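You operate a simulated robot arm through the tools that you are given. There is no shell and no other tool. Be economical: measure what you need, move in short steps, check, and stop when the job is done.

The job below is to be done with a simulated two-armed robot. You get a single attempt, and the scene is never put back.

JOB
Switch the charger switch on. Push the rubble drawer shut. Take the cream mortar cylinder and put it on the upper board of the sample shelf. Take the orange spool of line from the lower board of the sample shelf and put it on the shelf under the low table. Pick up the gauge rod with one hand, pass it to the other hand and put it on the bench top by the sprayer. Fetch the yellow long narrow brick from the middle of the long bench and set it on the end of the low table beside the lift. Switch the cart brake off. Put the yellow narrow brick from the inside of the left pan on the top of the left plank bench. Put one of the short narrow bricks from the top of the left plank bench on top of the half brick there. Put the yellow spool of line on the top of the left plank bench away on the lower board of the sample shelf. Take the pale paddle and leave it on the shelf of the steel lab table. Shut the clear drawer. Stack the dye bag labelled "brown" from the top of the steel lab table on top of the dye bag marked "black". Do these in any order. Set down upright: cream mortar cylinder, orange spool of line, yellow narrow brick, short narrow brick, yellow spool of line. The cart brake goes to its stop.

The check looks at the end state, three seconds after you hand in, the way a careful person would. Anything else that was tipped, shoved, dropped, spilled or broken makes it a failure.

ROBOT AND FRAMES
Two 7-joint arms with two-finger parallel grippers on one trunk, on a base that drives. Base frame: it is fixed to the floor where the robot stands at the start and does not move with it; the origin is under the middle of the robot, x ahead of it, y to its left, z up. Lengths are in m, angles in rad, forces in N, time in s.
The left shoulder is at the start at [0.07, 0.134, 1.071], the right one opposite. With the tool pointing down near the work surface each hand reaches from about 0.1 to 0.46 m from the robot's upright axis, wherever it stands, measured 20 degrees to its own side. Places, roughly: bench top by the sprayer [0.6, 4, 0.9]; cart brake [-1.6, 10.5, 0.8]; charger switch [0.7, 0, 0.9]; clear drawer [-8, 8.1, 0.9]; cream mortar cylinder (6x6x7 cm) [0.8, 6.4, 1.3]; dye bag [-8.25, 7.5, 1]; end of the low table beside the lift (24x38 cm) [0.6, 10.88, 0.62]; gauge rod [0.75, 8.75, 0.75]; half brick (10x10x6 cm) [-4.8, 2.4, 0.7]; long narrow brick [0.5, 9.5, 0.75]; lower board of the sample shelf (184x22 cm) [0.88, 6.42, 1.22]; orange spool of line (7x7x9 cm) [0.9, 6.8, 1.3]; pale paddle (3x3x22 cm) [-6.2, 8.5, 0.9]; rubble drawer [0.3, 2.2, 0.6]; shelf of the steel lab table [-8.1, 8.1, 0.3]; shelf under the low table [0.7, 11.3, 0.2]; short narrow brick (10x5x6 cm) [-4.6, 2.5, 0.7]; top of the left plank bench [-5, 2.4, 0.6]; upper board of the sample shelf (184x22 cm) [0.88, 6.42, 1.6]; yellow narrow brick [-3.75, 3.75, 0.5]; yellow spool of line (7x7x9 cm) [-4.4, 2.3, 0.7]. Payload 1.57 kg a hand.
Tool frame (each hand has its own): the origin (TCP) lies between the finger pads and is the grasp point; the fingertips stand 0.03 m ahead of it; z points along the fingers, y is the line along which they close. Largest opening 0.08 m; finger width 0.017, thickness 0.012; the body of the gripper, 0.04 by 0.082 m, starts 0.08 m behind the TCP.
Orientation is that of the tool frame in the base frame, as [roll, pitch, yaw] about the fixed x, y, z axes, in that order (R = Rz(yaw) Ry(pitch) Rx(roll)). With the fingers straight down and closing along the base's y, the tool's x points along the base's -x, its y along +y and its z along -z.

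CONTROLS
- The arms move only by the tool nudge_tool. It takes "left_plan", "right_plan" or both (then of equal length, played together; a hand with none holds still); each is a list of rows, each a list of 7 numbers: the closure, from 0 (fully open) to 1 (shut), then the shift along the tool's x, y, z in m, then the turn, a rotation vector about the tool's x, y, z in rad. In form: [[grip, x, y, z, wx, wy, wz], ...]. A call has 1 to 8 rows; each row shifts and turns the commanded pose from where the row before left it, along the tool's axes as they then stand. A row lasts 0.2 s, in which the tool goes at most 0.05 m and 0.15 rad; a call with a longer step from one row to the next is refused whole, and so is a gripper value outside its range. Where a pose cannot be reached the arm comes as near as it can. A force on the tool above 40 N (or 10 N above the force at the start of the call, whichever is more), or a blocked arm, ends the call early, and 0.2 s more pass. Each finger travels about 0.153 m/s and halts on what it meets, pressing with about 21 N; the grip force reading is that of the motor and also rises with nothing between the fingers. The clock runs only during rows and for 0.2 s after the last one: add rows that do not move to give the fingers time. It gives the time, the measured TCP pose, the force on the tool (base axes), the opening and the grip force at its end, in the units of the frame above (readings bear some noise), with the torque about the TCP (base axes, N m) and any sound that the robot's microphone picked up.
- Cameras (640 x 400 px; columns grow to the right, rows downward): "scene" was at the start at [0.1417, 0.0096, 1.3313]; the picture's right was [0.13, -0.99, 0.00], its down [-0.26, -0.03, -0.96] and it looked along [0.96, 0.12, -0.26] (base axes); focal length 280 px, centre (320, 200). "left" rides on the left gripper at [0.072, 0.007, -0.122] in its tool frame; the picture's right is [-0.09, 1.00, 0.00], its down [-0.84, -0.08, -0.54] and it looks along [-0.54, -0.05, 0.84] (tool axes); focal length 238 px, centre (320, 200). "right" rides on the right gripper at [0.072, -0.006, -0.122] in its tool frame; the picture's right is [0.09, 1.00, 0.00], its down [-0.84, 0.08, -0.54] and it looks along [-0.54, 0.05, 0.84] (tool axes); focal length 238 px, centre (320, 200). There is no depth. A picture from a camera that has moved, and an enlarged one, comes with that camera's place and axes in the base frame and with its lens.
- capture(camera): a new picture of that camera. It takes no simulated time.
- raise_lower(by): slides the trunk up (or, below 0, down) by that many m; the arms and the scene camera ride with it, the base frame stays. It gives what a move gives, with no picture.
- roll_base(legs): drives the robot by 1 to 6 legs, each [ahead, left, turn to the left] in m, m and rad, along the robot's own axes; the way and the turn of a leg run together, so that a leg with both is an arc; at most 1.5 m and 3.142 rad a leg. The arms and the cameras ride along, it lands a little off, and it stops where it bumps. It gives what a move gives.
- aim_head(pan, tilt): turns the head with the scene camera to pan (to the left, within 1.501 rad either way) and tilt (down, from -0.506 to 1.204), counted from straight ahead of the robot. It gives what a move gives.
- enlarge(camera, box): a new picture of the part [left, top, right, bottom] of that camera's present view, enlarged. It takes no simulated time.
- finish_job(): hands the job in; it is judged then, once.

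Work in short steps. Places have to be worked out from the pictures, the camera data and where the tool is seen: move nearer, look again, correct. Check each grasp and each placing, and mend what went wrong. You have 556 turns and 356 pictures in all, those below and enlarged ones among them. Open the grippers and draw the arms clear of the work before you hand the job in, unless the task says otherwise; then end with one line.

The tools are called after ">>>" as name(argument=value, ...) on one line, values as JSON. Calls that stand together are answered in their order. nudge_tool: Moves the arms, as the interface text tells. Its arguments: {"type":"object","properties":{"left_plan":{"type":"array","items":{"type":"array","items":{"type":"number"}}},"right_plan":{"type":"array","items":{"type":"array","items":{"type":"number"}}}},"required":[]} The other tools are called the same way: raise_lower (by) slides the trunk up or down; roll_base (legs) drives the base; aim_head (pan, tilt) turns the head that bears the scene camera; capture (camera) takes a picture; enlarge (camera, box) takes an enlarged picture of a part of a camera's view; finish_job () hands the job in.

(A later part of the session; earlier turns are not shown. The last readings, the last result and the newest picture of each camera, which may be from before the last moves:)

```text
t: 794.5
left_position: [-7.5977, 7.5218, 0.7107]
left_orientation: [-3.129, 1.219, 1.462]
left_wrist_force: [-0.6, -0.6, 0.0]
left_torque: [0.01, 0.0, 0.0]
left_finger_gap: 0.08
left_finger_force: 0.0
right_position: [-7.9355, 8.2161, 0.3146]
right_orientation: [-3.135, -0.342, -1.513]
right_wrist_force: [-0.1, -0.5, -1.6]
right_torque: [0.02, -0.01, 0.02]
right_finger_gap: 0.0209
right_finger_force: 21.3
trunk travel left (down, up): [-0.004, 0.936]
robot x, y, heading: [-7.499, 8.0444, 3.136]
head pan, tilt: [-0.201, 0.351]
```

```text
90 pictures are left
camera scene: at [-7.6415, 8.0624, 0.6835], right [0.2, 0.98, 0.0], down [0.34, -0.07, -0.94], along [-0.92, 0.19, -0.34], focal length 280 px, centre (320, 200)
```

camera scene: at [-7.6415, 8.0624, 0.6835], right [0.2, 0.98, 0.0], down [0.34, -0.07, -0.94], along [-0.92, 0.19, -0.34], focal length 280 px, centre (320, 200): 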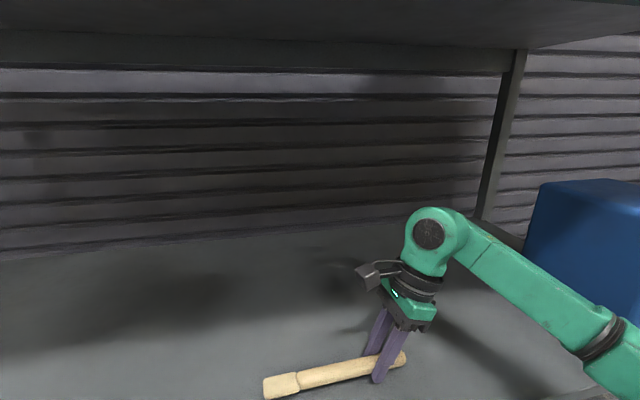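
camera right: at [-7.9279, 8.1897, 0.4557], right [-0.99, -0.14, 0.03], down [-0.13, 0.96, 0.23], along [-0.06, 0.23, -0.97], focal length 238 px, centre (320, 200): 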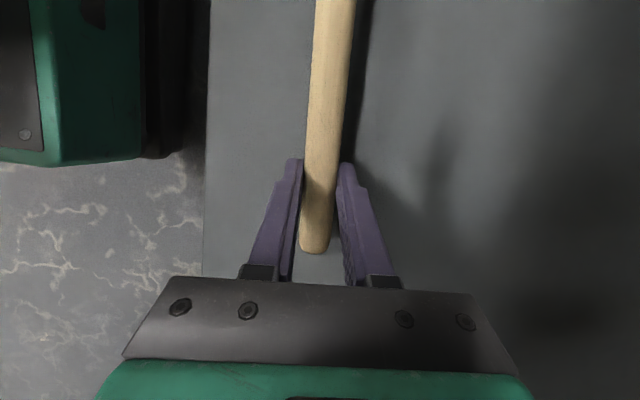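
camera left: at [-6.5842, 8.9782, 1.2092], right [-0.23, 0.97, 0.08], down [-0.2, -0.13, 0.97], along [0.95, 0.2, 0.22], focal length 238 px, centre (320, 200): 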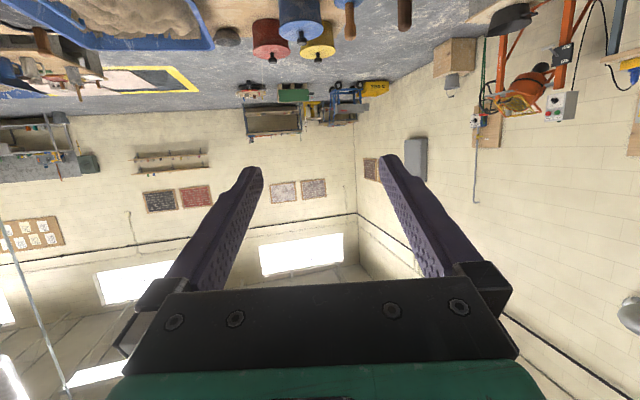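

Paddle is over the shelf. Lower in steps until fingertips or paddle touch.

>>> nudge_tool(right_plan=[[1, -0.0067, 0, 0.0189, 0, 0, 0], [1, 0, 0, 0, 0, 0, 0]])

>>> nudge_tool(right_plan=[[1, -0.0033, 0, 0.0094, 0, 0, 0], [1, 0, 0, 0, 0, 0, 0]])

>>> nudge_tool(right_plan=[[1, -0.0017, 0, 0.0047, 0, 0, 0], [1, 0, 0, 0, 0, 0, 0]])

```text
t: 795.0
left_position: [-7.5974, 7.5226, 0.7122]
left_orientation: [-3.121, 1.219, 1.47]
left_wrist_force: [0.5, -0.2, -0.1]
left_torque: [-0.01, 0.0, -0.01]
left_finger_gap: 0.0803
left_finger_force: 0.0
right_position: [-7.935, 8.2168, 0.3062]
right_orientation: [3.13, -0.35, -1.511]
right_wrist_force: [5.9, 3.6, 17.2]
right_torque: [0.11, -0.43, 0.07]
right_finger_gap: 0.0215
right_finger_force: 21.3
trunk travel left (down, up): [-0.004, 0.936]
robot x, y, heading: [-7.5007, 8.0474, 3.14]
head pan, tilt: [-0.201, 0.351]
stopped in row 2 (right hand): the force on the tool passed its limit at 45 N (the readings are from after the stop); the commanded pose is now the measured one
```

```text
t: 795.3
left_position: [-7.5975, 7.522, 0.7117]
left_orientation: [-3.124, 1.219, 1.468]
left_wrist_force: [-0.7, -0.2, 0.1]
left_torque: [-0.03, 0.02, -0.04]
left_finger_gap: 0.0799
left_finger_force: 0.0
right_position: [-7.9346, 8.217, 0.3066]
right_orientation: [3.125, -0.358, -1.505]
right_wrist_force: [6.1, 2.6, 17.5]
right_torque: [0.1, -0.44, 0.11]
right_finger_gap: 0.0211
right_finger_force: 20.6
trunk travel left (down, up): [-0.004, 0.936]
robot x, y, heading: [-7.5006, 8.0467, 3.137]
head pan, tilt: [-0.201, 0.351]
stopped in row 1 (right hand): the force on the tool passed its limit at 47 N (the readings are from after the stop); the commanded pose is now the measured one
```

```text
t: 795.7
left_position: [-7.5975, 7.5225, 0.7106]
left_orientation: [-3.121, 1.219, 1.468]
left_wrist_force: [0.1, -0.2, 0.2]
left_torque: [0.0, 0.0, -0.02]
left_finger_gap: 0.0801
left_finger_force: 0.0
right_position: [-7.9338, 8.2166, 0.3062]
right_orientation: [3.116, -0.362, -1.502]
right_wrist_force: [7.0, 2.3, 18.4]
right_torque: [0.07, -0.45, 0.09]
right_finger_gap: 0.0212
right_finger_force: 20.9
trunk travel left (down, up): [-0.004, 0.936]
robot x, y, heading: [-7.5003, 8.0443, 3.135]
head pan, tilt: [-0.201, 0.351]
stopped in row 2 (right hand): the force on the tool passed its limit at 45 N (the readings are from after the stop); the commanded pose is now the measured one
```

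Fingertips are on the shelf (z≈0.278); the paddle is ~1.7 cm above it. Ease up 2 mm, open slightly so it settles between the fingers, then check.

>>> nudge_tool(right_plan=[[1, 0.001, 0, -0.002, 0, 0, 0], [0.72, 0, 0, 0, 0, 0, 0], [0.62, 0, 0, 0, 0, 0, 0], [0.62, 0, 0, 0, 0, 0, 0], [0.62, 0, 0, 0, 0, 0, 0]])

>>> capture(camera="right")

>>> capture(camera="scene")

```text
t: 796.9
left_position: [-7.5988, 7.5226, 0.7114]
left_orientation: [-3.128, 1.219, 1.464]
left_wrist_force: [0.3, 0.0, 0.7]
left_torque: [0.0, 0.01, -0.03]
left_finger_gap: 0.0799
left_finger_force: 0.1
right_position: [-7.9349, 8.2165, 0.3066]
right_orientation: [3.119, -0.359, -1.506]
right_wrist_force: [-7.9, -0.8, 11.2]
right_torque: [-0.06, 0.09, -0.13]
right_finger_gap: 0.0233
right_finger_force: 0.1
trunk travel left (down, up): [-0.004, 0.936]
robot x, y, heading: [-7.4932, 8.0448, 3.135]
head pan, tilt: [-0.201, 0.351]
```

```text
89 pictures are left
camera right: at [-7.9242, 8.1924, 0.4471], right [-0.99, -0.14, 0.05], down [-0.13, 0.97, 0.21], along [-0.08, 0.21, -0.98], focal length 238 px, centre (320, 200)
```

right: 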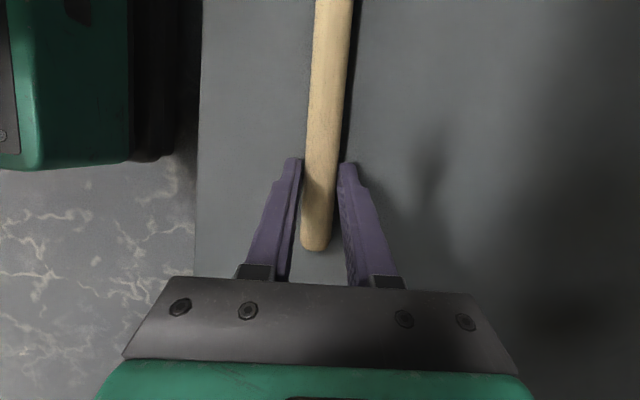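

```text
88 pictures are left
camera scene: at [-7.6409, 8.0627, 0.6837], right [0.21, 0.98, 0.0], down [0.34, -0.07, -0.94], along [-0.92, 0.19, -0.34], focal length 280 px, centre (320, 200)
```

scene: 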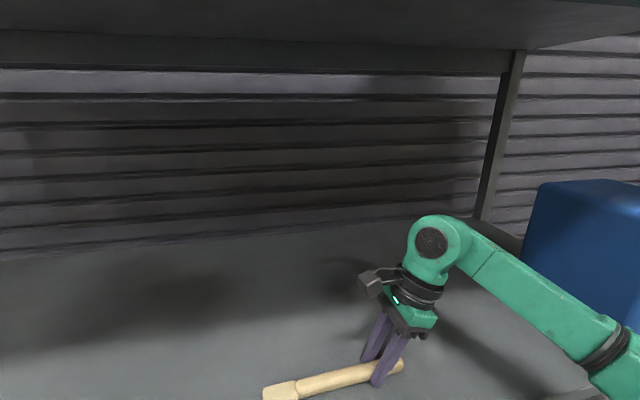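

>>> nudge_tool(right_plan=[[0.6, 0.001, 0, -0.003, 0, 0, 0], [0.45, 0, 0, 0, 0, 0, 0], [0.45, 0, 0, 0, 0, 0, 0], [0.45, 0, 0, 0, 0, 0, 0]])

>>> capture(camera="right")

```text
t: 797.9
left_position: [-7.5992, 7.5216, 0.711]
left_orientation: [-3.132, 1.221, 1.46]
left_wrist_force: [0.1, -0.1, 1.0]
left_torque: [-0.01, 0.02, 0.01]
left_finger_gap: 0.08
left_finger_force: 0.1
right_position: [-7.9339, 8.2166, 0.3078]
right_orientation: [3.124, -0.36, -1.503]
right_wrist_force: [0.1, -0.6, 0.0]
right_torque: [0.01, 0.04, 0.02]
right_finger_gap: 0.0439
right_finger_force: 0.1
trunk travel left (down, up): [-0.004, 0.936]
robot x, y, heading: [-7.5012, 8.046, 3.133]
head pan, tilt: [-0.201, 0.351]
```

```text
87 pictures are left
camera right: at [-7.9245, 8.1926, 0.4495], right [-0.99, -0.14, 0.05], down [-0.13, 0.97, 0.21], along [-0.08, 0.21, -0.98], focal length 238 px, centre (320, 200)
```

right: 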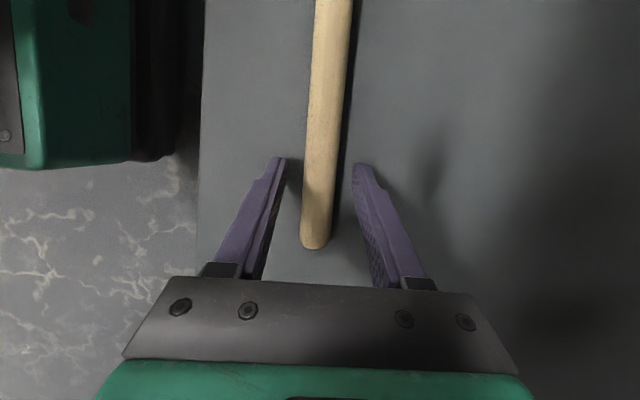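

The paddle rests on the shelf. Lift the hand 9 cm and back out.

>>> nudge_tool(right_plan=[[0.3, 0.0133, 0, -0.0377, 0, 0, 0], [0, 0.0133, 0, -0.0377, 0, 0, 0], [0, 0.0067, 0, -0.0189, 0, 0, 0]])

>>> roll_base(legs=[[-0.6, 0, 0]])

>>> capture(camera="scene")

```text
t: 798.7
left_position: [-7.6009, 7.5231, 0.7118]
left_orientation: [-3.131, 1.221, 1.461]
left_wrist_force: [-0.8, -0.3, -0.9]
left_torque: [-0.01, -0.01, 0.01]
left_finger_gap: 0.08
left_finger_force: 0.1
right_position: [-7.9349, 8.2187, 0.4069]
right_orientation: [3.122, -0.359, -1.506]
right_wrist_force: [-0.9, 0.4, 0.4]
right_torque: [0.03, 0.0, 0.04]
right_finger_gap: 0.0798
right_finger_force: 0.2
trunk travel left (down, up): [-0.004, 0.936]
robot x, y, heading: [-7.497, 8.045, 3.136]
head pan, tilt: [-0.201, 0.351]
```

```text
t: 802.1
left_position: [-6.9898, 7.519, 0.7118]
left_orientation: [-3.131, 1.22, 1.46]
left_wrist_force: [-0.1, -0.2, 0.1]
left_torque: [-0.01, 0.06, 0.02]
left_finger_gap: 0.0798
left_finger_force: 0.0
right_position: [-7.3242, 8.2145, 0.4072]
right_orientation: [3.122, -0.361, -1.504]
right_wrist_force: [0.4, -0.3, 0.2]
right_torque: [0.02, -0.02, -0.02]
right_finger_gap: 0.0801
right_finger_force: 0.2
trunk travel left (down, up): [-0.004, 0.936]
robot x, y, heading: [-6.8886, 8.0429, 3.137]
head pan, tilt: [-0.201, 0.351]
```

```text
86 pictures are left
camera scene: at [-7.0318, 8.0593, 0.6835], right [0.21, 0.98, 0.0], down [0.34, -0.07, -0.94], along [-0.92, 0.19, -0.34], focal length 280 px, centre (320, 200)
```

scene: 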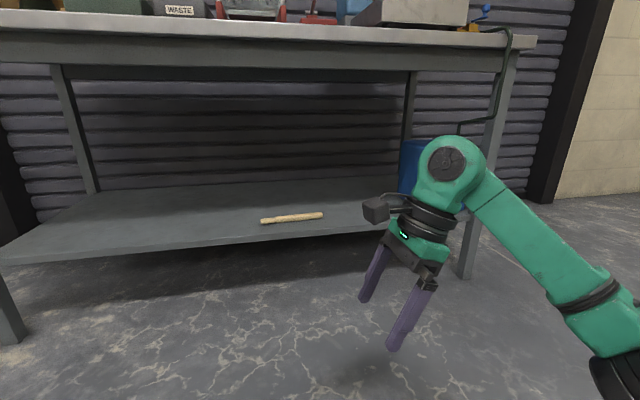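

The paddle lies on the lab shelf. Now raise the trunk and look closely at the lab table top for the clear drawer and dye bags.

>>> raise_lower(by=0.4)

>>> raise_lower(by=0.4)

>>> aim_head(pan=0.15, tilt=0.55)

>>> capture(camera="scene")

>>> enlarge(camera="scene", box=[60, 80, 280, 220])

>>> enlarge(camera="scene", box=[240, 60, 440, 220])

```text
t: 806.0
left_position: [-6.9902, 7.5185, 1.1111]
left_orientation: [-3.13, 1.219, 1.46]
left_wrist_force: [0.0, -0.3, -0.2]
left_torque: [-0.02, -0.01, -0.01]
left_finger_gap: 0.0799
left_finger_force: 0.2
right_position: [-7.3251, 8.2134, 0.8069]
right_orientation: [3.122, -0.358, -1.504]
right_wrist_force: [-0.7, 0.1, 0.3]
right_torque: [0.02, 0.02, -0.01]
right_finger_gap: 0.0799
right_finger_force: 0.1
trunk travel left (down, up): [-0.404, 0.536]
robot x, y, heading: [-6.8873, 8.045, 3.139]
head pan, tilt: [-0.201, 0.351]
```

```text
t: 809.8
left_position: [-6.9893, 7.519, 1.5111]
left_orientation: [-3.131, 1.22, 1.461]
left_wrist_force: [-0.2, -0.2, -0.3]
left_torque: [0.0, -0.02, 0.02]
left_finger_gap: 0.0798
left_finger_force: 0.0
right_position: [-7.3243, 8.2143, 1.2077]
right_orientation: [3.121, -0.358, -1.504]
right_wrist_force: [0.2, -0.8, 0.5]
right_torque: [0.05, -0.02, 0.03]
right_finger_gap: 0.0799
right_finger_force: 0.1
trunk travel left (down, up): [-0.804, 0.136]
robot x, y, heading: [-6.8902, 8.0458, 3.138]
head pan, tilt: [-0.201, 0.351]
```

```text
t: 810.6
left_position: [-6.9895, 7.5188, 1.511]
left_orientation: [-3.131, 1.219, 1.462]
left_wrist_force: [-0.6, -0.3, 0.4]
left_torque: [-0.03, -0.02, 0.02]
left_finger_gap: 0.08
left_finger_force: 0.0
right_position: [-7.3258, 8.2139, 1.2068]
right_orientation: [3.121, -0.36, -1.503]
right_wrist_force: [0.1, -0.6, -0.3]
right_torque: [0.01, -0.01, -0.04]
right_finger_gap: 0.0799
right_finger_force: 0.1
trunk travel left (down, up): [-0.804, 0.136]
robot x, y, heading: [-6.8905, 8.0427, 3.138]
head pan, tilt: [0.15, 0.55]
```

```text
85 pictures are left
camera scene: at [-7.0295, 8.0274, 1.4653], right [-0.14, 0.99, 0.0], down [0.52, 0.07, -0.85], along [-0.84, -0.12, -0.52], focal length 280 px, centre (320, 200)
```

scene: 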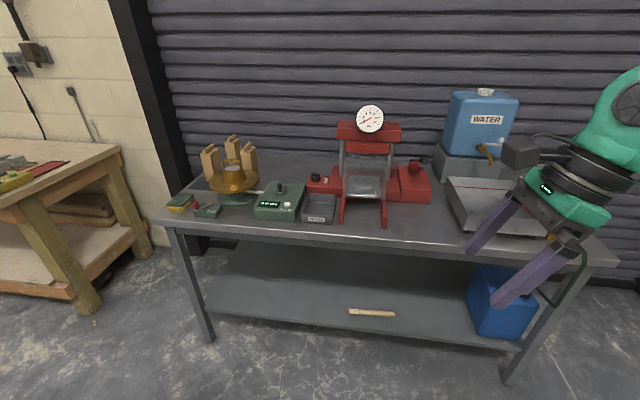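

```text
2.86 times, centred on (170, 150) of scene
camera zoom: at [-7.0295, 8.0274, 1.4653], right [-0.14, 0.99, 0.0], down [0.52, 0.07, -0.85], along [-0.84, -0.12, -0.52], focal length 802 px, centre (749, 343)
```

zoom: 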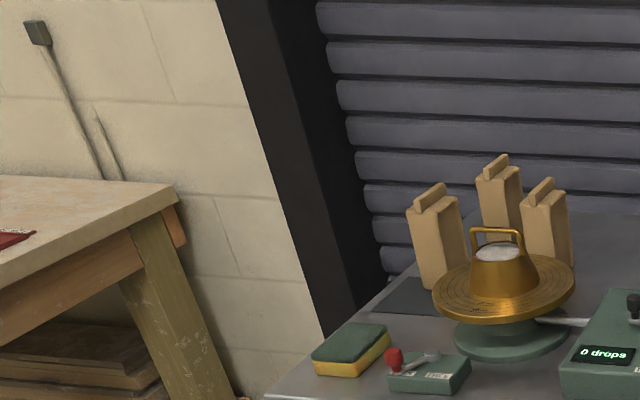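

```text
2.50 times, centred on (340, 140) of scene
camera zoom: at [-7.0295, 8.0274, 1.4653], right [-0.14, 0.99, 0.0], down [0.52, 0.07, -0.85], along [-0.84, -0.12, -0.52], focal length 701 px, centre (270, 350)
```

zoom: 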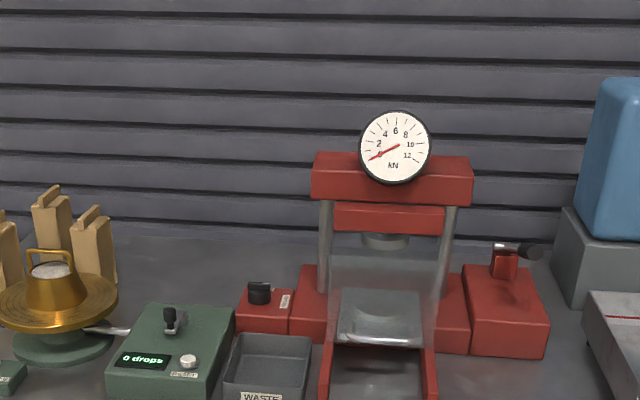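

I see three paper bags behind the gold flow table (left), and the press with a clear drawer between red rails (centre). I pull the right hand back and move closer to inspect both.

>>> nudge_tool(right_plan=[[0, 0.008, -0.04, -0.022, 0, 0, 0], [0, 0.008, -0.04, -0.022, 0, 0, 0], [0, 0.008, -0.04, -0.022, 0, 0, 0], [0, 0.008, -0.04, -0.022, 0, 0, 0]])

>>> roll_base(legs=[[0.35, 0.1, 0]])

>>> aim_head(pan=0.1, tilt=0.65)

>>> capture(camera="scene")

>>> enlarge(camera="scene", box=[300, 80, 480, 280])

>>> enlarge(camera="scene", box=[60, 80, 260, 220])

```text
t: 811.6
left_position: [-6.9867, 7.5195, 1.5114]
left_orientation: [-3.123, 1.22, 1.468]
left_wrist_force: [0.4, 0.3, -0.8]
left_torque: [0.02, 0.02, 0.02]
left_finger_gap: 0.08
left_finger_force: 0.0
right_position: [-7.1595, 8.2257, 1.3012]
right_orientation: [3.117, -0.359, -1.504]
right_wrist_force: [0.0, -0.7, -0.9]
right_torque: [0.01, 0.02, -0.04]
right_finger_gap: 0.0802
right_finger_force: 0.0
trunk travel left (down, up): [-0.804, 0.136]
robot x, y, heading: [-6.8859, 8.0466, 3.133]
head pan, tilt: [0.15, 0.55]
```

```text
t: 814.0
left_position: [-7.342, 7.4225, 1.5123]
left_orientation: [-3.126, 1.221, 1.463]
left_wrist_force: [-0.4, 0.1, 0.2]
left_torque: [0.02, -0.05, -0.02]
left_finger_gap: 0.0799
left_finger_force: 0.2
right_position: [-7.5135, 8.128, 1.3005]
right_orientation: [3.122, -0.362, -1.507]
right_wrist_force: [0.2, 0.3, -0.8]
right_torque: [0.02, 0.01, -0.01]
right_finger_gap: 0.0801
right_finger_force: 0.0
trunk travel left (down, up): [-0.804, 0.136]
robot x, y, heading: [-7.2424, 7.945, 3.137]
head pan, tilt: [0.15, 0.55]
```

```text
t: 814.6
left_position: [-7.344, 7.4211, 1.5114]
left_orientation: [-3.129, 1.22, 1.461]
left_wrist_force: [0.1, 0.1, -0.9]
left_torque: [0.02, 0.01, -0.03]
left_finger_gap: 0.0799
left_finger_force: 0.0
right_position: [-7.5156, 8.1287, 1.3014]
right_orientation: [3.122, -0.357, -1.509]
right_wrist_force: [-0.4, 0.5, -0.5]
right_torque: [0.01, -0.02, -0.02]
right_finger_gap: 0.0801
right_finger_force: 0.0
trunk travel left (down, up): [-0.804, 0.136]
robot x, y, heading: [-7.2403, 7.9452, 3.131]
head pan, tilt: [0.099, 0.649]
```

```text
82 pictures are left
camera scene: at [-7.3796, 7.9345, 1.4566], right [-0.09, 1.0, 0.0], down [0.6, 0.05, -0.8], along [-0.79, -0.07, -0.6], focal length 280 px, centre (320, 200)
```

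scene: 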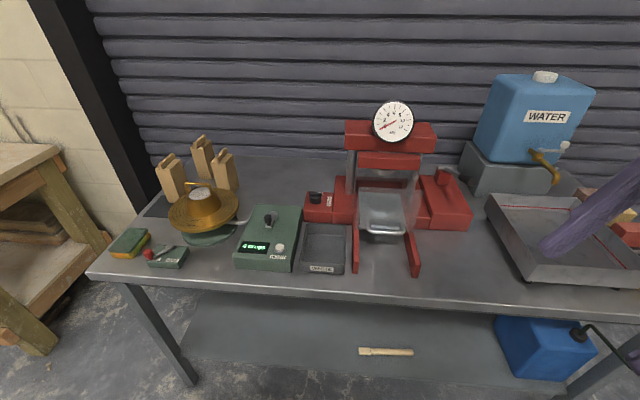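

```text
2.00 times, centred on (390, 180) of scene
camera zoom: at [-7.3796, 7.9345, 1.4566], right [-0.09, 1.0, 0.0], down [0.6, 0.05, -0.8], along [-0.79, -0.07, -0.6], focal length 561 px, centre (180, 240)
```

zoom: 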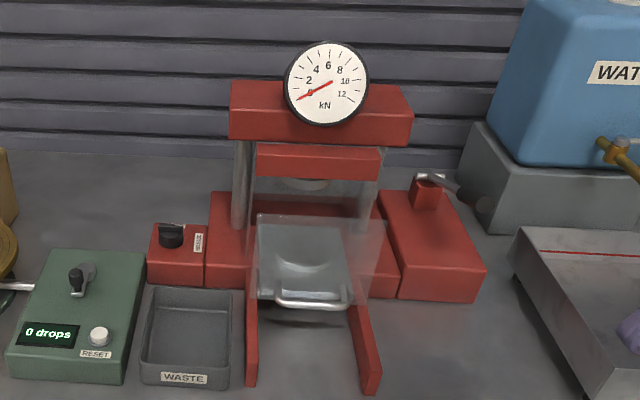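

```text
2.86 times, centred on (160, 150) of scene
camera zoom: at [-7.3796, 7.9345, 1.4566], right [-0.09, 1.0, 0.0], down [0.6, 0.05, -0.8], along [-0.79, -0.07, -0.6], focal length 802 px, centre (777, 343)
```

zoom: 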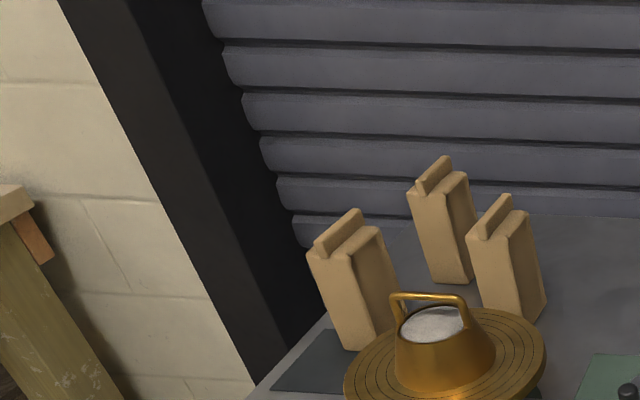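

>>> enlarge(camera="scene", box=[150, 125, 250, 210])

>>> capture(camera="right")

```text
4.71 times, centred on (200, 168) of scene
camera zoom: at [-7.3796, 7.9345, 1.4566], right [-0.09, 1.0, 0.0], down [0.6, 0.05, -0.8], along [-0.79, -0.07, -0.6], focal length 1320 px, centre (885, 353)
```

zoom: 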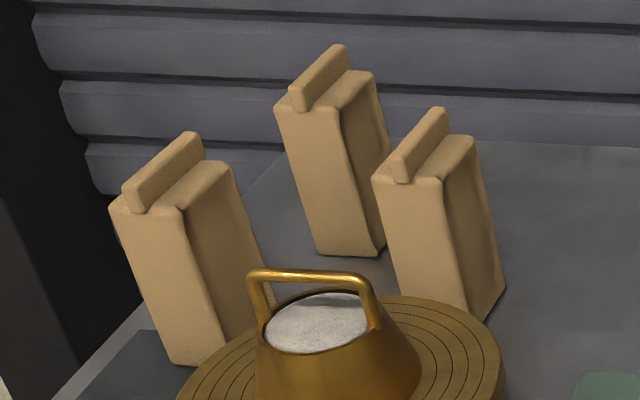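

```text
78 pictures are left
camera right: at [-7.5051, 8.1046, 1.4407], right [-0.99, -0.14, 0.05], down [-0.13, 0.97, 0.21], along [-0.08, 0.21, -0.98], focal length 238 px, centre (320, 200)
```

right: 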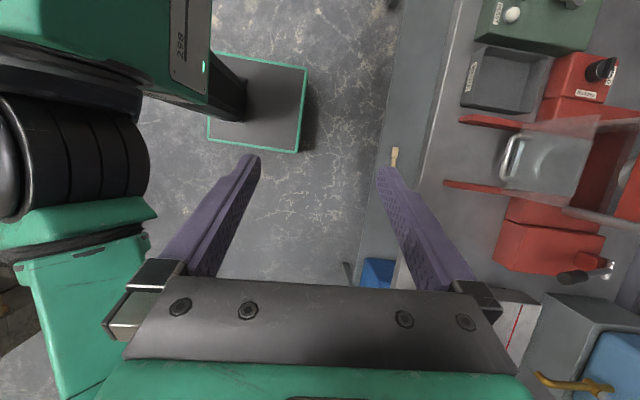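

No labels face me; they must be on the bags' far (-y) faces. I slide left to y≈6.8 and look back at them with the head camera.

>>> roll_base(legs=[[0, 1.15, 0]])

>>> aim_head(pan=-0.8, tilt=0.4)

>>> enlarge(camera="scene", box=[200, 80, 440, 270])

```text
t: 820.6
left_position: [-7.3463, 6.2426, 1.5114]
left_orientation: [-3.13, 1.221, 1.467]
left_wrist_force: [0.5, -0.5, -0.5]
left_torque: [-0.03, 0.0, -0.01]
left_finger_gap: 0.0799
left_finger_force: 0.1
right_position: [-7.523, 6.9497, 1.2988]
right_orientation: [3.12, -0.359, -1.501]
right_wrist_force: [-0.6, 0.0, 0.3]
right_torque: [-0.01, -0.01, 0.01]
right_finger_gap: 0.08
right_finger_force: 0.0
trunk travel left (down, up): [-0.804, 0.136]
robot x, y, heading: [-7.2498, 6.765, 3.136]
head pan, tilt: [0.099, 0.649]
```

```text
t: 821.8
left_position: [-7.3465, 6.2419, 1.5112]
left_orientation: [-3.129, 1.221, 1.466]
left_wrist_force: [0.6, 0.4, 0.5]
left_torque: [-0.02, 0.0, 0.03]
left_finger_gap: 0.0801
left_finger_force: 0.1
right_position: [-7.5226, 6.9485, 1.2984]
right_orientation: [3.122, -0.359, -1.5]
right_wrist_force: [-0.7, -0.3, 0.7]
right_torque: [0.02, -0.01, -0.04]
right_finger_gap: 0.0799
right_finger_force: 0.0
trunk travel left (down, up): [-0.804, 0.136]
robot x, y, heading: [-7.2494, 6.7655, 3.141]
head pan, tilt: [-0.799, 0.4]
```

```text
2.11 times, centred on (320, 175) of scene
camera zoom: at [-7.3641, 6.8297, 1.479], right [0.72, 0.7, 0.0], down [0.27, -0.28, -0.92], along [-0.64, 0.66, -0.39], focal length 591 px, centre (320, 253)
```

zoom: 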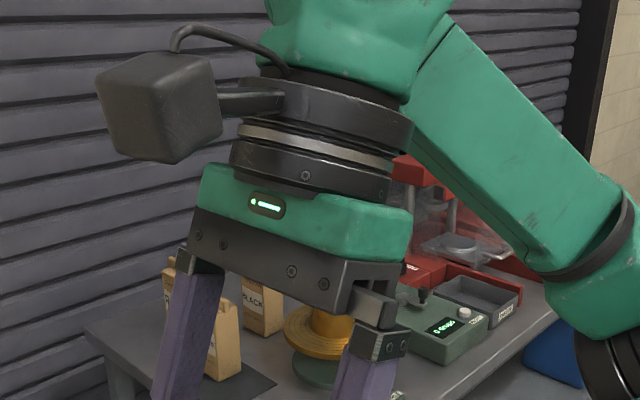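

"BLACK" shows on the right-hand bag, but my right hand hides the others. Slide 0.3 further left and look again.

>>> roll_base(legs=[[0, 0.3, 0]])

>>> aim_head(pan=-0.85, tilt=0.35)

>>> enlarge(camera="scene", box=[240, 130, 440, 270])

```text
t: 823.8
left_position: [-7.3486, 5.95, 1.5118]
left_orientation: [-3.129, 1.221, 1.467]
left_wrist_force: [0.5, 0.1, -0.6]
left_torque: [0.01, 0.02, -0.01]
left_finger_gap: 0.0799
left_finger_force: 0.1
right_position: [-7.5234, 6.657, 1.2987]
right_orientation: [3.121, -0.361, -1.499]
right_wrist_force: [0.3, 0.4, 0.5]
right_torque: [-0.04, 0.0, 0.01]
right_finger_gap: 0.0801
right_finger_force: 0.0
trunk travel left (down, up): [-0.804, 0.136]
robot x, y, heading: [-7.2461, 6.4677, 3.144]
head pan, tilt: [-0.799, 0.4]
```

```text
t: 824.5
left_position: [-7.3492, 5.9478, 1.5128]
left_orientation: [-3.128, 1.22, 1.467]
left_wrist_force: [-0.2, 0.6, -0.4]
left_torque: [0.01, -0.01, 0.0]
left_finger_gap: 0.0803
left_finger_force: 0.0
right_position: [-7.5244, 6.6551, 1.2997]
right_orientation: [3.122, -0.358, -1.5]
right_wrist_force: [-0.1, 0.1, -0.4]
right_torque: [-0.01, 0.0, -0.01]
right_finger_gap: 0.0802
right_finger_force: 0.1
trunk travel left (down, up): [-0.804, 0.136]
robot x, y, heading: [-7.2461, 6.47, 3.137]
head pan, tilt: [-0.85, 0.351]
```

```text
2.86 times, centred on (340, 200) of scene
camera zoom: at [-7.3616, 6.5399, 1.4835], right [0.75, 0.66, 0.0], down [0.23, -0.26, -0.94], along [-0.62, 0.71, -0.34], focal length 802 px, centre (263, 200)
```

zoom: 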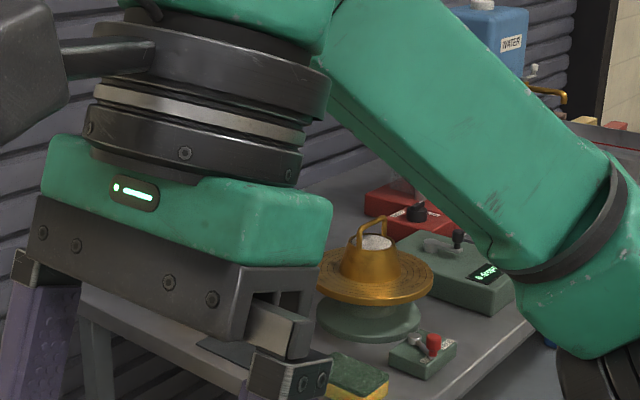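

>>> roll_base(legs=[[0, -0.47, 0]])

>>> aim_head(pan=-0.45, tilt=0.45)

>>> enlarge(camera="scene", box=[220, 130, 420, 270])

```text
t: 827.3
left_position: [-7.3456, 6.4157, 1.5113]
left_orientation: [-3.127, 1.218, 1.464]
left_wrist_force: [-0.5, 0.8, -0.1]
left_torque: [-0.02, 0.02, 0.0]
left_finger_gap: 0.0803
left_finger_force: 0.0
right_position: [-7.5228, 7.1234, 1.3]
right_orientation: [3.122, -0.358, -1.503]
right_wrist_force: [-0.4, -0.2, 0.2]
right_torque: [0.04, 0.0, -0.01]
right_finger_gap: 0.0798
right_finger_force: 0.1
trunk travel left (down, up): [-0.804, 0.136]
robot x, y, heading: [-7.2451, 6.9392, 3.136]
head pan, tilt: [-0.85, 0.351]
```

```text
t: 828.1
left_position: [-7.3468, 6.4184, 1.5115]
left_orientation: [-3.131, 1.22, 1.465]
left_wrist_force: [0.7, 0.2, 0.5]
left_torque: [-0.01, -0.04, -0.03]
left_finger_gap: 0.08
left_finger_force: 0.0
right_position: [-7.5212, 7.1252, 1.2993]
right_orientation: [3.121, -0.358, -1.504]
right_wrist_force: [0.1, 1.0, 0.1]
right_torque: [-0.01, 0.02, -0.02]
right_finger_gap: 0.0799
right_finger_force: 0.1
trunk travel left (down, up): [-0.804, 0.136]
robot x, y, heading: [-7.2473, 6.9409, 3.139]
head pan, tilt: [-0.45, 0.45]
```

```text
2.86 times, centred on (320, 200) of scene
camera zoom: at [-7.3812, 6.9806, 1.4743], right [0.44, 0.9, 0.0], down [0.39, -0.19, -0.9], along [-0.81, 0.4, -0.44], focal length 802 px, centre (320, 200)
```

zoom: 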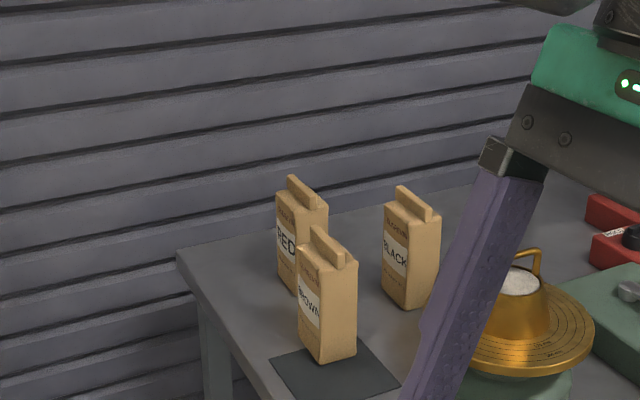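

Labels: front-left bag = BROWN (≈-8.12,7.35), the one behind = RED, right = BLACK (≈-8.197,7.525; label face toward -y, 7.2×5 cm footprint, top ≈0.99 with a fold ridge to ≈1.02). I bring the right hand round to face the table, tilted ~0.55 rad, to grip across the 5 cm thickness.

>>> nudge_tool(right_plan=[[0, 0, 0, 0, 0.0496, 0, -0.132], [0, 0, 0, 0, 0.0496, 0, -0.132], [0, 0, 0, 0, 0.0496, 0, -0.132], [0, 0, 0, 0, 0.0496, 0, -0.132], [0, 0, 0, 0, 0.0496, 0, -0.132], [0, 0, 0, 0, 0.0496, 0, -0.132], [0, 0, 0, 0, 0.0496, 0, -0.132], [0, 0, 0, 0, 0.0496, 0, -0.132]])

>>> nudge_tool(right_plan=[[0, 0, 0, 0, 0.0496, 0, -0.132], [0, 0, 0, 0, 0.0496, 0, -0.132], [0, 0, 0, 0, 0.0496, 0, -0.132], [0, -0.03, 0, 0, 0, -0.13, 0], [0, -0.03, 0, 0, 0, -0.13, 0], [0, -0.03, 0, 0, 0, -0.13, 0], [0, 0, 0, 0, 0, -0.13, 0], [0, 0, 0, 0, 0, -0.13, 0]])

>>> nudge_tool(right_plan=[[0, 0, 0, 0, 0, -0.13, 0], [0, 0, 0, 0, 0, -0.13, 0], [0, 0, 0, 0, 0, 0, 0]])

>>> aim_head(pan=-0.2, tilt=0.5)

>>> capture(camera="scene")

```text
t: 830.0
left_position: [-7.3465, 6.4178, 1.5108]
left_orientation: [-3.131, 1.217, 1.466]
left_wrist_force: [0.7, -0.8, -0.4]
left_torque: [0.03, -0.01, -0.05]
left_finger_gap: 0.0801
left_finger_force: 0.0
right_position: [-7.5219, 7.1221, 1.3]
right_orientation: [3.132, -0.343, -0.378]
right_wrist_force: [-0.3, 0.1, 0.0]
right_torque: [0.02, -0.01, 0.01]
right_finger_gap: 0.08
right_finger_force: 0.2
trunk travel left (down, up): [-0.804, 0.136]
robot x, y, heading: [-7.2479, 6.9401, 3.138]
head pan, tilt: [-0.45, 0.45]
```

```text
t: 831.8
left_position: [-7.3457, 6.419, 1.5108]
left_orientation: [-3.125, 1.219, 1.47]
left_wrist_force: [0.4, -0.1, 0.1]
left_torque: [0.01, 0.0, 0.02]
left_finger_gap: 0.08
left_finger_force: 0.1
right_position: [-7.6106, 7.1192, 1.2774]
right_orientation: [3.139, 0.316, 0.037]
right_wrist_force: [0.6, -1.3, 0.8]
right_torque: [0.01, 0.02, -0.02]
right_finger_gap: 0.0802
right_finger_force: 0.1
right hand out of reach, approached as far as the arm can: row 3
trunk travel left (down, up): [-0.804, 0.136]
robot x, y, heading: [-7.2502, 6.944, 3.137]
head pan, tilt: [-0.45, 0.45]
```

```text
t: 832.5
left_position: [-7.347, 6.4189, 1.5112]
left_orientation: [-3.13, 1.219, 1.462]
left_wrist_force: [-0.9, -0.7, 1.0]
left_torque: [0.0, 0.0, 0.02]
left_finger_gap: 0.08
left_finger_force: 0.0
right_position: [-7.6111, 7.1189, 1.2777]
right_orientation: [-3.139, 0.571, 0.04]
right_wrist_force: [-0.7, 1.0, -0.1]
right_torque: [0.03, -0.03, -0.01]
right_finger_gap: 0.08
right_finger_force: 0.1
trunk travel left (down, up): [-0.804, 0.136]
robot x, y, heading: [-7.249, 6.9415, 3.14]
head pan, tilt: [-0.45, 0.45]
```

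```text
t: 833.3
left_position: [-7.346, 6.4173, 1.511]
left_orientation: [-3.129, 1.221, 1.465]
left_wrist_force: [0.1, 0.5, -0.1]
left_torque: [0.02, 0.02, -0.01]
left_finger_gap: 0.08
left_finger_force: 0.0
right_position: [-7.6114, 7.1188, 1.2764]
right_orientation: [-3.142, 0.568, 0.039]
right_wrist_force: [0.0, -0.4, -0.6]
right_torque: [0.0, 0.0, 0.01]
right_finger_gap: 0.08
right_finger_force: 0.1
trunk travel left (down, up): [-0.804, 0.136]
robot x, y, heading: [-7.2463, 6.9424, 3.137]
head pan, tilt: [-0.201, 0.499]
```

```text
74 pictures are left
camera scene: at [-7.388, 6.958, 1.4699], right [0.2, 0.98, 0.0], down [0.47, -0.1, -0.88], along [-0.86, 0.18, -0.48], focal length 280 px, centre (320, 200)
```

scene: 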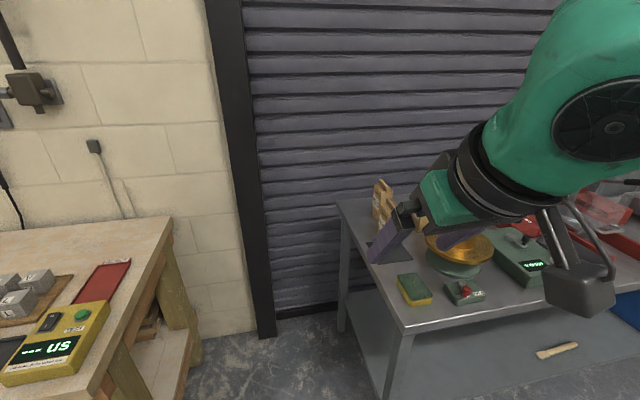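

Shift right 0.23, ahead 0.22 and view the bags with the right-hand camera.

>>> roll_base(legs=[[0, -0.23, 0], [0.22, 0, 0]])

>>> capture(camera="right")

>>> capture(camera="scene")

```text
t: 836.3
left_position: [-7.5605, 6.6419, 1.5111]
left_orientation: [-3.12, 1.221, 1.476]
left_wrist_force: [-0.2, -0.5, -0.2]
left_torque: [-0.04, 0.03, -0.04]
left_finger_gap: 0.08
left_finger_force: 0.2
right_position: [-7.8275, 7.341, 1.279]
right_orientation: [3.14, 0.573, 0.042]
right_wrist_force: [1.0, -1.4, -0.6]
right_torque: [-0.01, -0.01, -0.02]
right_finger_gap: 0.08
right_finger_force: 0.1
trunk travel left (down, up): [-0.804, 0.136]
robot x, y, heading: [-7.4687, 7.1666, 3.141]
head pan, tilt: [-0.201, 0.499]
```

```text
73 pictures are left
camera right: at [-7.7012, 7.3536, 1.3436], right [0.12, -0.99, -0.05], down [-0.41, -0.09, 0.91], along [-0.91, -0.09, -0.41], focal length 238 px, centre (320, 200)
```

right: 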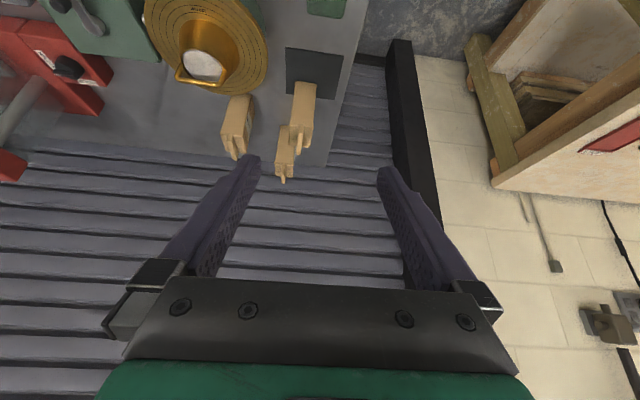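

```text
72 pictures are left
camera scene: at [-7.6031, 7.1816, 1.4702], right [0.2, 0.98, 0.0], down [0.47, -0.1, -0.88], along [-0.86, 0.18, -0.48], focal length 280 px, centre (320, 200)
```

scene: 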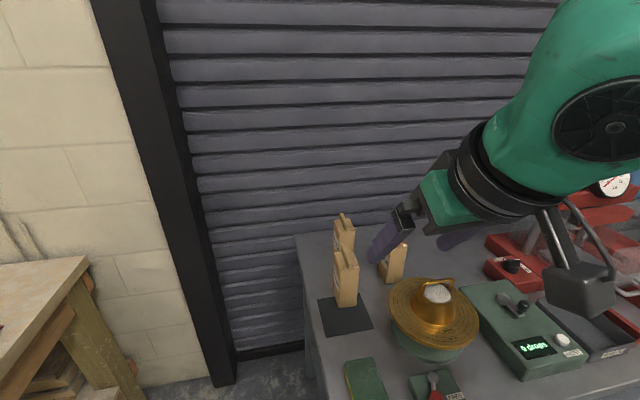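

Refined: brown ridge centre ≈(-8.15,7.361,1.004), black ≈(-8.212,7.520), red ≈(-8.295,7.404). I flatten the hand to φ≈0.9 for reach, lower the trunk, and extend toward the brown bag.

>>> nudge_tool(right_plan=[[0, 0, 0, 0, 0, -0.11, 0], [0, 0, 0, 0, 0, -0.11, 0], [0, 0, 0, 0, 0, -0.11, 0], [0, -0.025, -0.005, 0.031, 0, 0, 0], [0, -0.025, -0.005, 0.031, 0, 0, 0], [0, 0, 0, 0, 0, 0, 0]])

>>> raise_lower(by=-0.16)

>>> roll_base(legs=[[0.07, 0, 0]])

>>> capture(camera="right")

>>> capture(camera="scene")

```text
t: 837.7
left_position: [-7.5627, 6.6422, 1.511]
left_orientation: [-3.125, 1.22, 1.472]
left_wrist_force: [-0.1, -0.4, 0.3]
left_torque: [-0.03, 0.0, -0.01]
left_finger_gap: 0.0801
left_finger_force: 0.1
right_position: [-7.9081, 7.3474, 1.2776]
right_orientation: [3.14, 0.903, 0.041]
right_wrist_force: [0.3, -0.2, 0.3]
right_torque: [-0.02, 0.02, 0.0]
right_finger_gap: 0.08
right_finger_force: 0.1
trunk travel left (down, up): [-0.804, 0.136]
robot x, y, heading: [-7.4661, 7.1651, 3.139]
head pan, tilt: [-0.201, 0.499]
```

```text
t: 839.5
left_position: [-7.5628, 6.6412, 1.3504]
left_orientation: [-3.128, 1.22, 1.468]
left_wrist_force: [-0.1, 0.8, 0.2]
left_torque: [0.02, 0.0, 0.0]
left_finger_gap: 0.08
left_finger_force: 0.0
right_position: [-7.9093, 7.347, 1.117]
right_orientation: [3.141, 0.901, 0.041]
right_wrist_force: [-0.4, 0.1, 1.3]
right_torque: [0.04, -0.01, 0.01]
right_finger_gap: 0.0803
right_finger_force: 0.1
trunk travel left (down, up): [-0.644, 0.296]
robot x, y, heading: [-7.4658, 7.1669, 3.139]
head pan, tilt: [-0.201, 0.499]
```

```text
t: 840.5
left_position: [-7.6329, 6.6418, 1.3511]
left_orientation: [-3.123, 1.221, 1.473]
left_wrist_force: [-0.3, 0.5, -0.1]
left_torque: [0.01, -0.01, 0.02]
left_finger_gap: 0.0799
left_finger_force: 0.0
right_position: [-7.9787, 7.3474, 1.1176]
right_orientation: [3.141, 0.903, 0.042]
right_wrist_force: [-0.4, -0.5, -0.2]
right_torque: [-0.02, 0.01, 0.0]
right_finger_gap: 0.0799
right_finger_force: 0.1
trunk travel left (down, up): [-0.644, 0.296]
robot x, y, heading: [-7.5381, 7.1653, 3.137]
head pan, tilt: [-0.201, 0.499]
```

```text
71 pictures are left
camera right: at [-7.8385, 7.3594, 1.1386], right [0.1, -0.99, -0.07], down [-0.09, -0.08, 0.99], along [-0.99, -0.09, -0.1], focal length 238 px, centre (320, 200)
```

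right: 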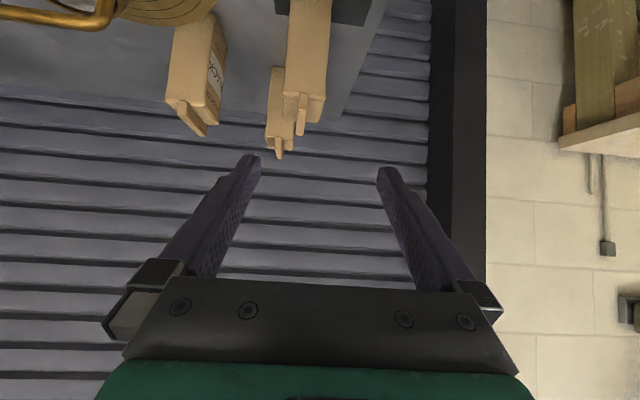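

```text
70 pictures are left
camera scene: at [-7.6748, 7.182, 1.3101], right [0.2, 0.98, 0.0], down [0.47, -0.1, -0.88], along [-0.86, 0.18, -0.48], focal length 280 px, centre (320, 200)
```

scene: 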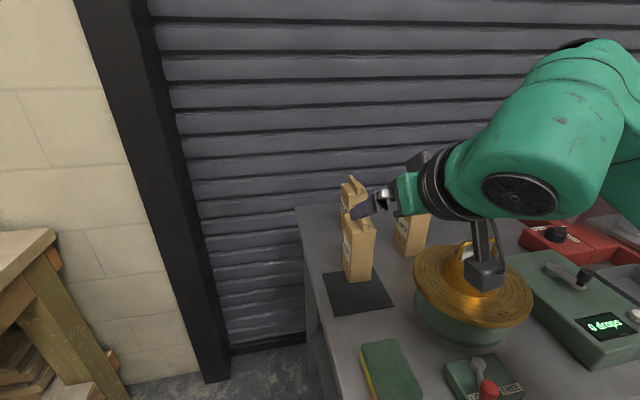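

Brown bag centre ≈(-8.155,7.360), front face x≈-8.12, top z≈0.98. The hand's axis nearly points at it. Advance halfway and check.

>>> nudge_tool(right_plan=[[0, 0.005, -0.005, 0.038, 0, 0, 0], [0, 0.005, -0.005, 0.038, 0, 0, 0], [0, 0.005, -0.005, 0.038, 0, 0, 0], [0, 0.005, -0.004, 0.038, 0, 0, 0], [0, 0, 0, 0, 0, 0, 0]])

>>> capture(camera="right")

```text
t: 841.8
left_position: [-7.6325, 6.6421, 1.352]
left_orientation: [-3.126, 1.22, 1.472]
left_wrist_force: [0.6, 0.6, 0.5]
left_torque: [-0.01, -0.01, 0.0]
left_finger_gap: 0.0801
left_finger_force: 0.1
right_position: [-8.0857, 7.3603, 1.0059]
right_orientation: [-3.141, 0.9, 0.043]
right_wrist_force: [0.5, -0.6, -0.1]
right_torque: [0.01, 0.01, 0.01]
right_finger_gap: 0.0799
right_finger_force: 0.1
trunk travel left (down, up): [-0.644, 0.296]
robot x, y, heading: [-7.5346, 7.1648, 3.139]
head pan, tilt: [-0.201, 0.499]
```

```text
69 pictures are left
camera right: at [-7.9463, 7.3732, 1.0272], right [0.1, -0.99, -0.07], down [-0.09, -0.08, 0.99], along [-0.99, -0.09, -0.1], focal length 238 px, centre (320, 200)
```

right: 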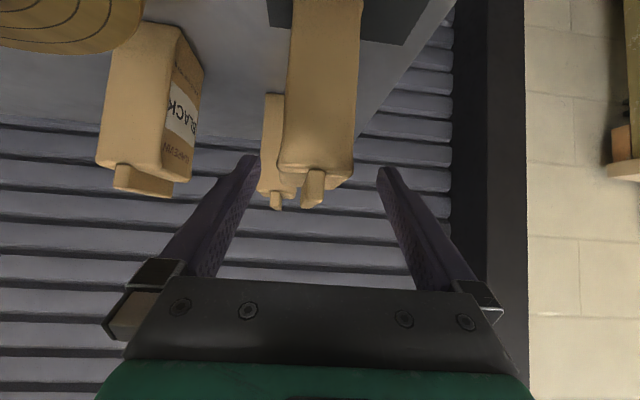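

Well centred on the brown bag, clear of the red one. Advance the remaining 9.5 cm.

>>> nudge_tool(right_plan=[[0, 0.003, -0.001, 0.032, 0, 0, 0], [0, 0.003, -0.001, 0.032, 0, 0, 0], [0, 0.003, -0.001, 0.031, 0, 0, 0], [0, 0, 0, 0, 0, 0, 0]])

>>> capture(camera="right")

>>> enlarge(camera="scene", box=[290, 140, 490, 320])

```text
t: 842.8
left_position: [-7.6333, 6.6422, 1.3505]
left_orientation: [-3.126, 1.22, 1.471]
left_wrist_force: [-0.4, -0.8, 0.5]
left_torque: [0.03, -0.02, -0.04]
left_finger_gap: 0.0801
left_finger_force: 0.1
right_position: [-8.155, 7.3625, 0.9405]
right_orientation: [3.14, 0.901, 0.042]
right_wrist_force: [1.0, -0.3, -0.5]
right_torque: [0.01, -0.01, -0.04]
right_finger_gap: 0.08
right_finger_force: 0.0
trunk travel left (down, up): [-0.644, 0.296]
robot x, y, heading: [-7.5334, 7.1659, 3.142]
head pan, tilt: [-0.201, 0.499]
```

```text
68 pictures are left
camera right: at [-8.015, 7.3754, 0.9611], right [0.1, -0.99, -0.07], down [-0.09, -0.08, 0.99], along [-0.99, -0.09, -0.1], focal length 238 px, centre (320, 200)
```

right: 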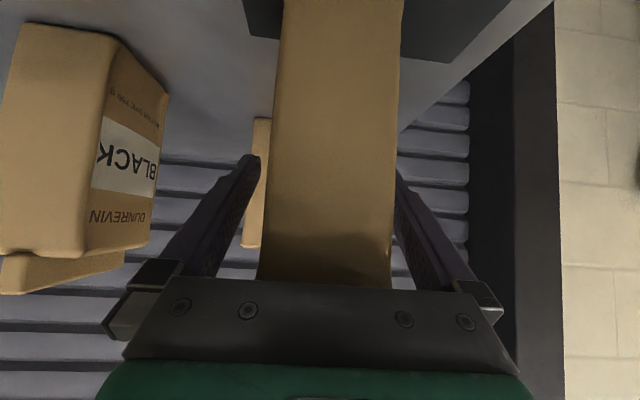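

```text
2.22 times, centred on (390, 230) of scene
camera zoom: at [-7.6758, 7.1822, 1.3099], right [0.2, 0.98, 0.0], down [0.47, -0.1, -0.88], along [-0.86, 0.18, -0.48], focal length 623 px, centre (164, 133)
```

zoom: 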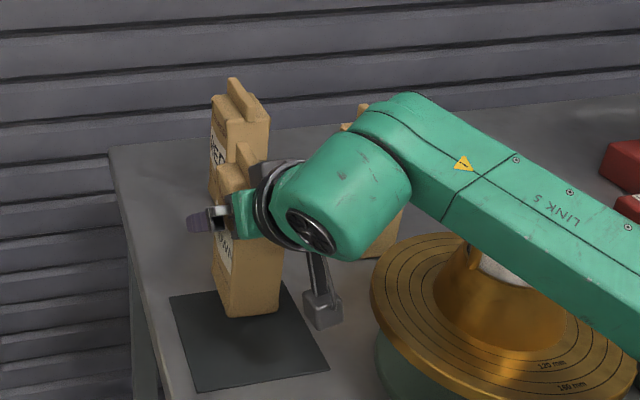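

The brown bag sits squarely between the pads. Close and lift 20 cm by trunk.

>>> nudge_tool(right_plan=[[0.3, 0, 0, 0, 0, 0, 0], [1, 0, 0, 0, 0, 0, 0], [1, 0, 0, 0, 0, 0, 0], [1, 0, 0, 0, 0, 0, 0]])

>>> raise_lower(by=0.22)

>>> capture(camera="right")

>>> capture(camera="scene")

```text
t: 843.8
left_position: [-7.6342, 6.6438, 1.3512]
left_orientation: [-3.128, 1.22, 1.468]
left_wrist_force: [0.1, -0.6, 0.0]
left_torque: [0.02, 0.01, 0.0]
left_finger_gap: 0.0801
left_finger_force: 0.1
right_position: [-8.155, 7.3646, 0.941]
right_orientation: [3.141, 0.901, 0.04]
right_wrist_force: [-0.5, 1.5, 1.3]
right_torque: [0.36, 0.2, 0.05]
right_finger_gap: 0.055
right_finger_force: 21.0
trunk travel left (down, up): [-0.644, 0.296]
robot x, y, heading: [-7.5343, 7.1662, 3.14]
head pan, tilt: [-0.201, 0.499]
```

```text
t: 846.1
left_position: [-7.6356, 6.6439, 1.5728]
left_orientation: [-3.13, 1.221, 1.466]
left_wrist_force: [0.6, 0.6, -0.2]
left_torque: [0.01, 0.0, 0.01]
left_finger_gap: 0.0798
left_finger_force: 0.0
right_position: [-8.157, 7.3634, 1.1587]
right_orientation: [3.139, 0.899, 0.041]
right_wrist_force: [-0.4, 0.2, -8.2]
right_torque: [0.0, 0.11, 0.03]
right_finger_gap: 0.055
right_finger_force: 20.8
trunk travel left (down, up): [-0.864, 0.076]
robot x, y, heading: [-7.5342, 7.1642, 3.14]
head pan, tilt: [-0.201, 0.499]
```

```text
66 pictures are left
camera right: at [-8.0166, 7.3759, 1.1804], right [0.1, -0.99, -0.07], down [-0.09, -0.08, 0.99], along [-0.99, -0.09, -0.1], focal length 238 px, centre (320, 200)
```

right: 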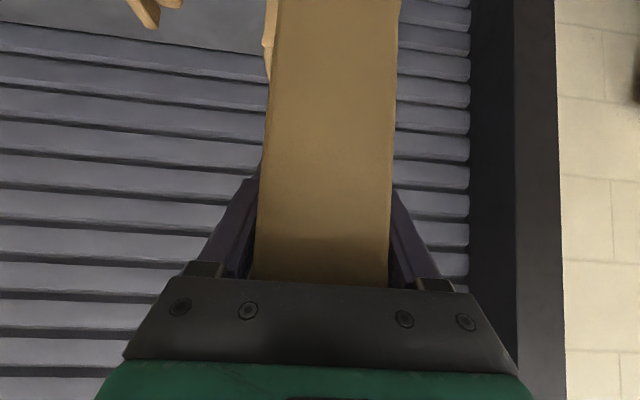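

```text
65 pictures are left
camera scene: at [-7.6783, 7.1828, 1.5296], right [0.2, 0.98, 0.0], down [0.47, -0.1, -0.88], along [-0.86, 0.18, -0.48], focal length 280 px, centre (320, 200)
```

scene: 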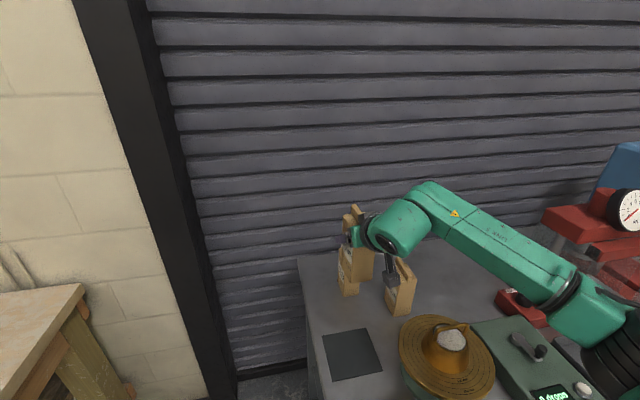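

Lifted (≈0.8 kg); others undisturbed. To stack precisely I measure the black bag's edges from here.

>>> enlarge(camera="scene", box=[330, 190, 450, 330])

```text
2.86 times, centred on (390, 260) of scene
camera zoom: at [-7.6783, 7.1828, 1.5296], right [0.2, 0.98, 0.0], down [0.47, -0.1, -0.88], along [-0.86, 0.18, -0.48], focal length 802 px, centre (120, 29)
```

zoom: 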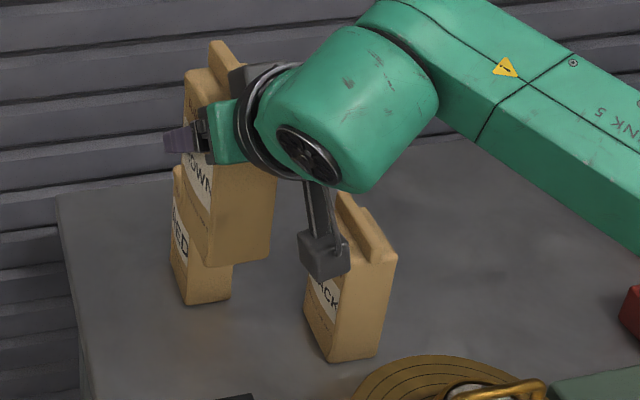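

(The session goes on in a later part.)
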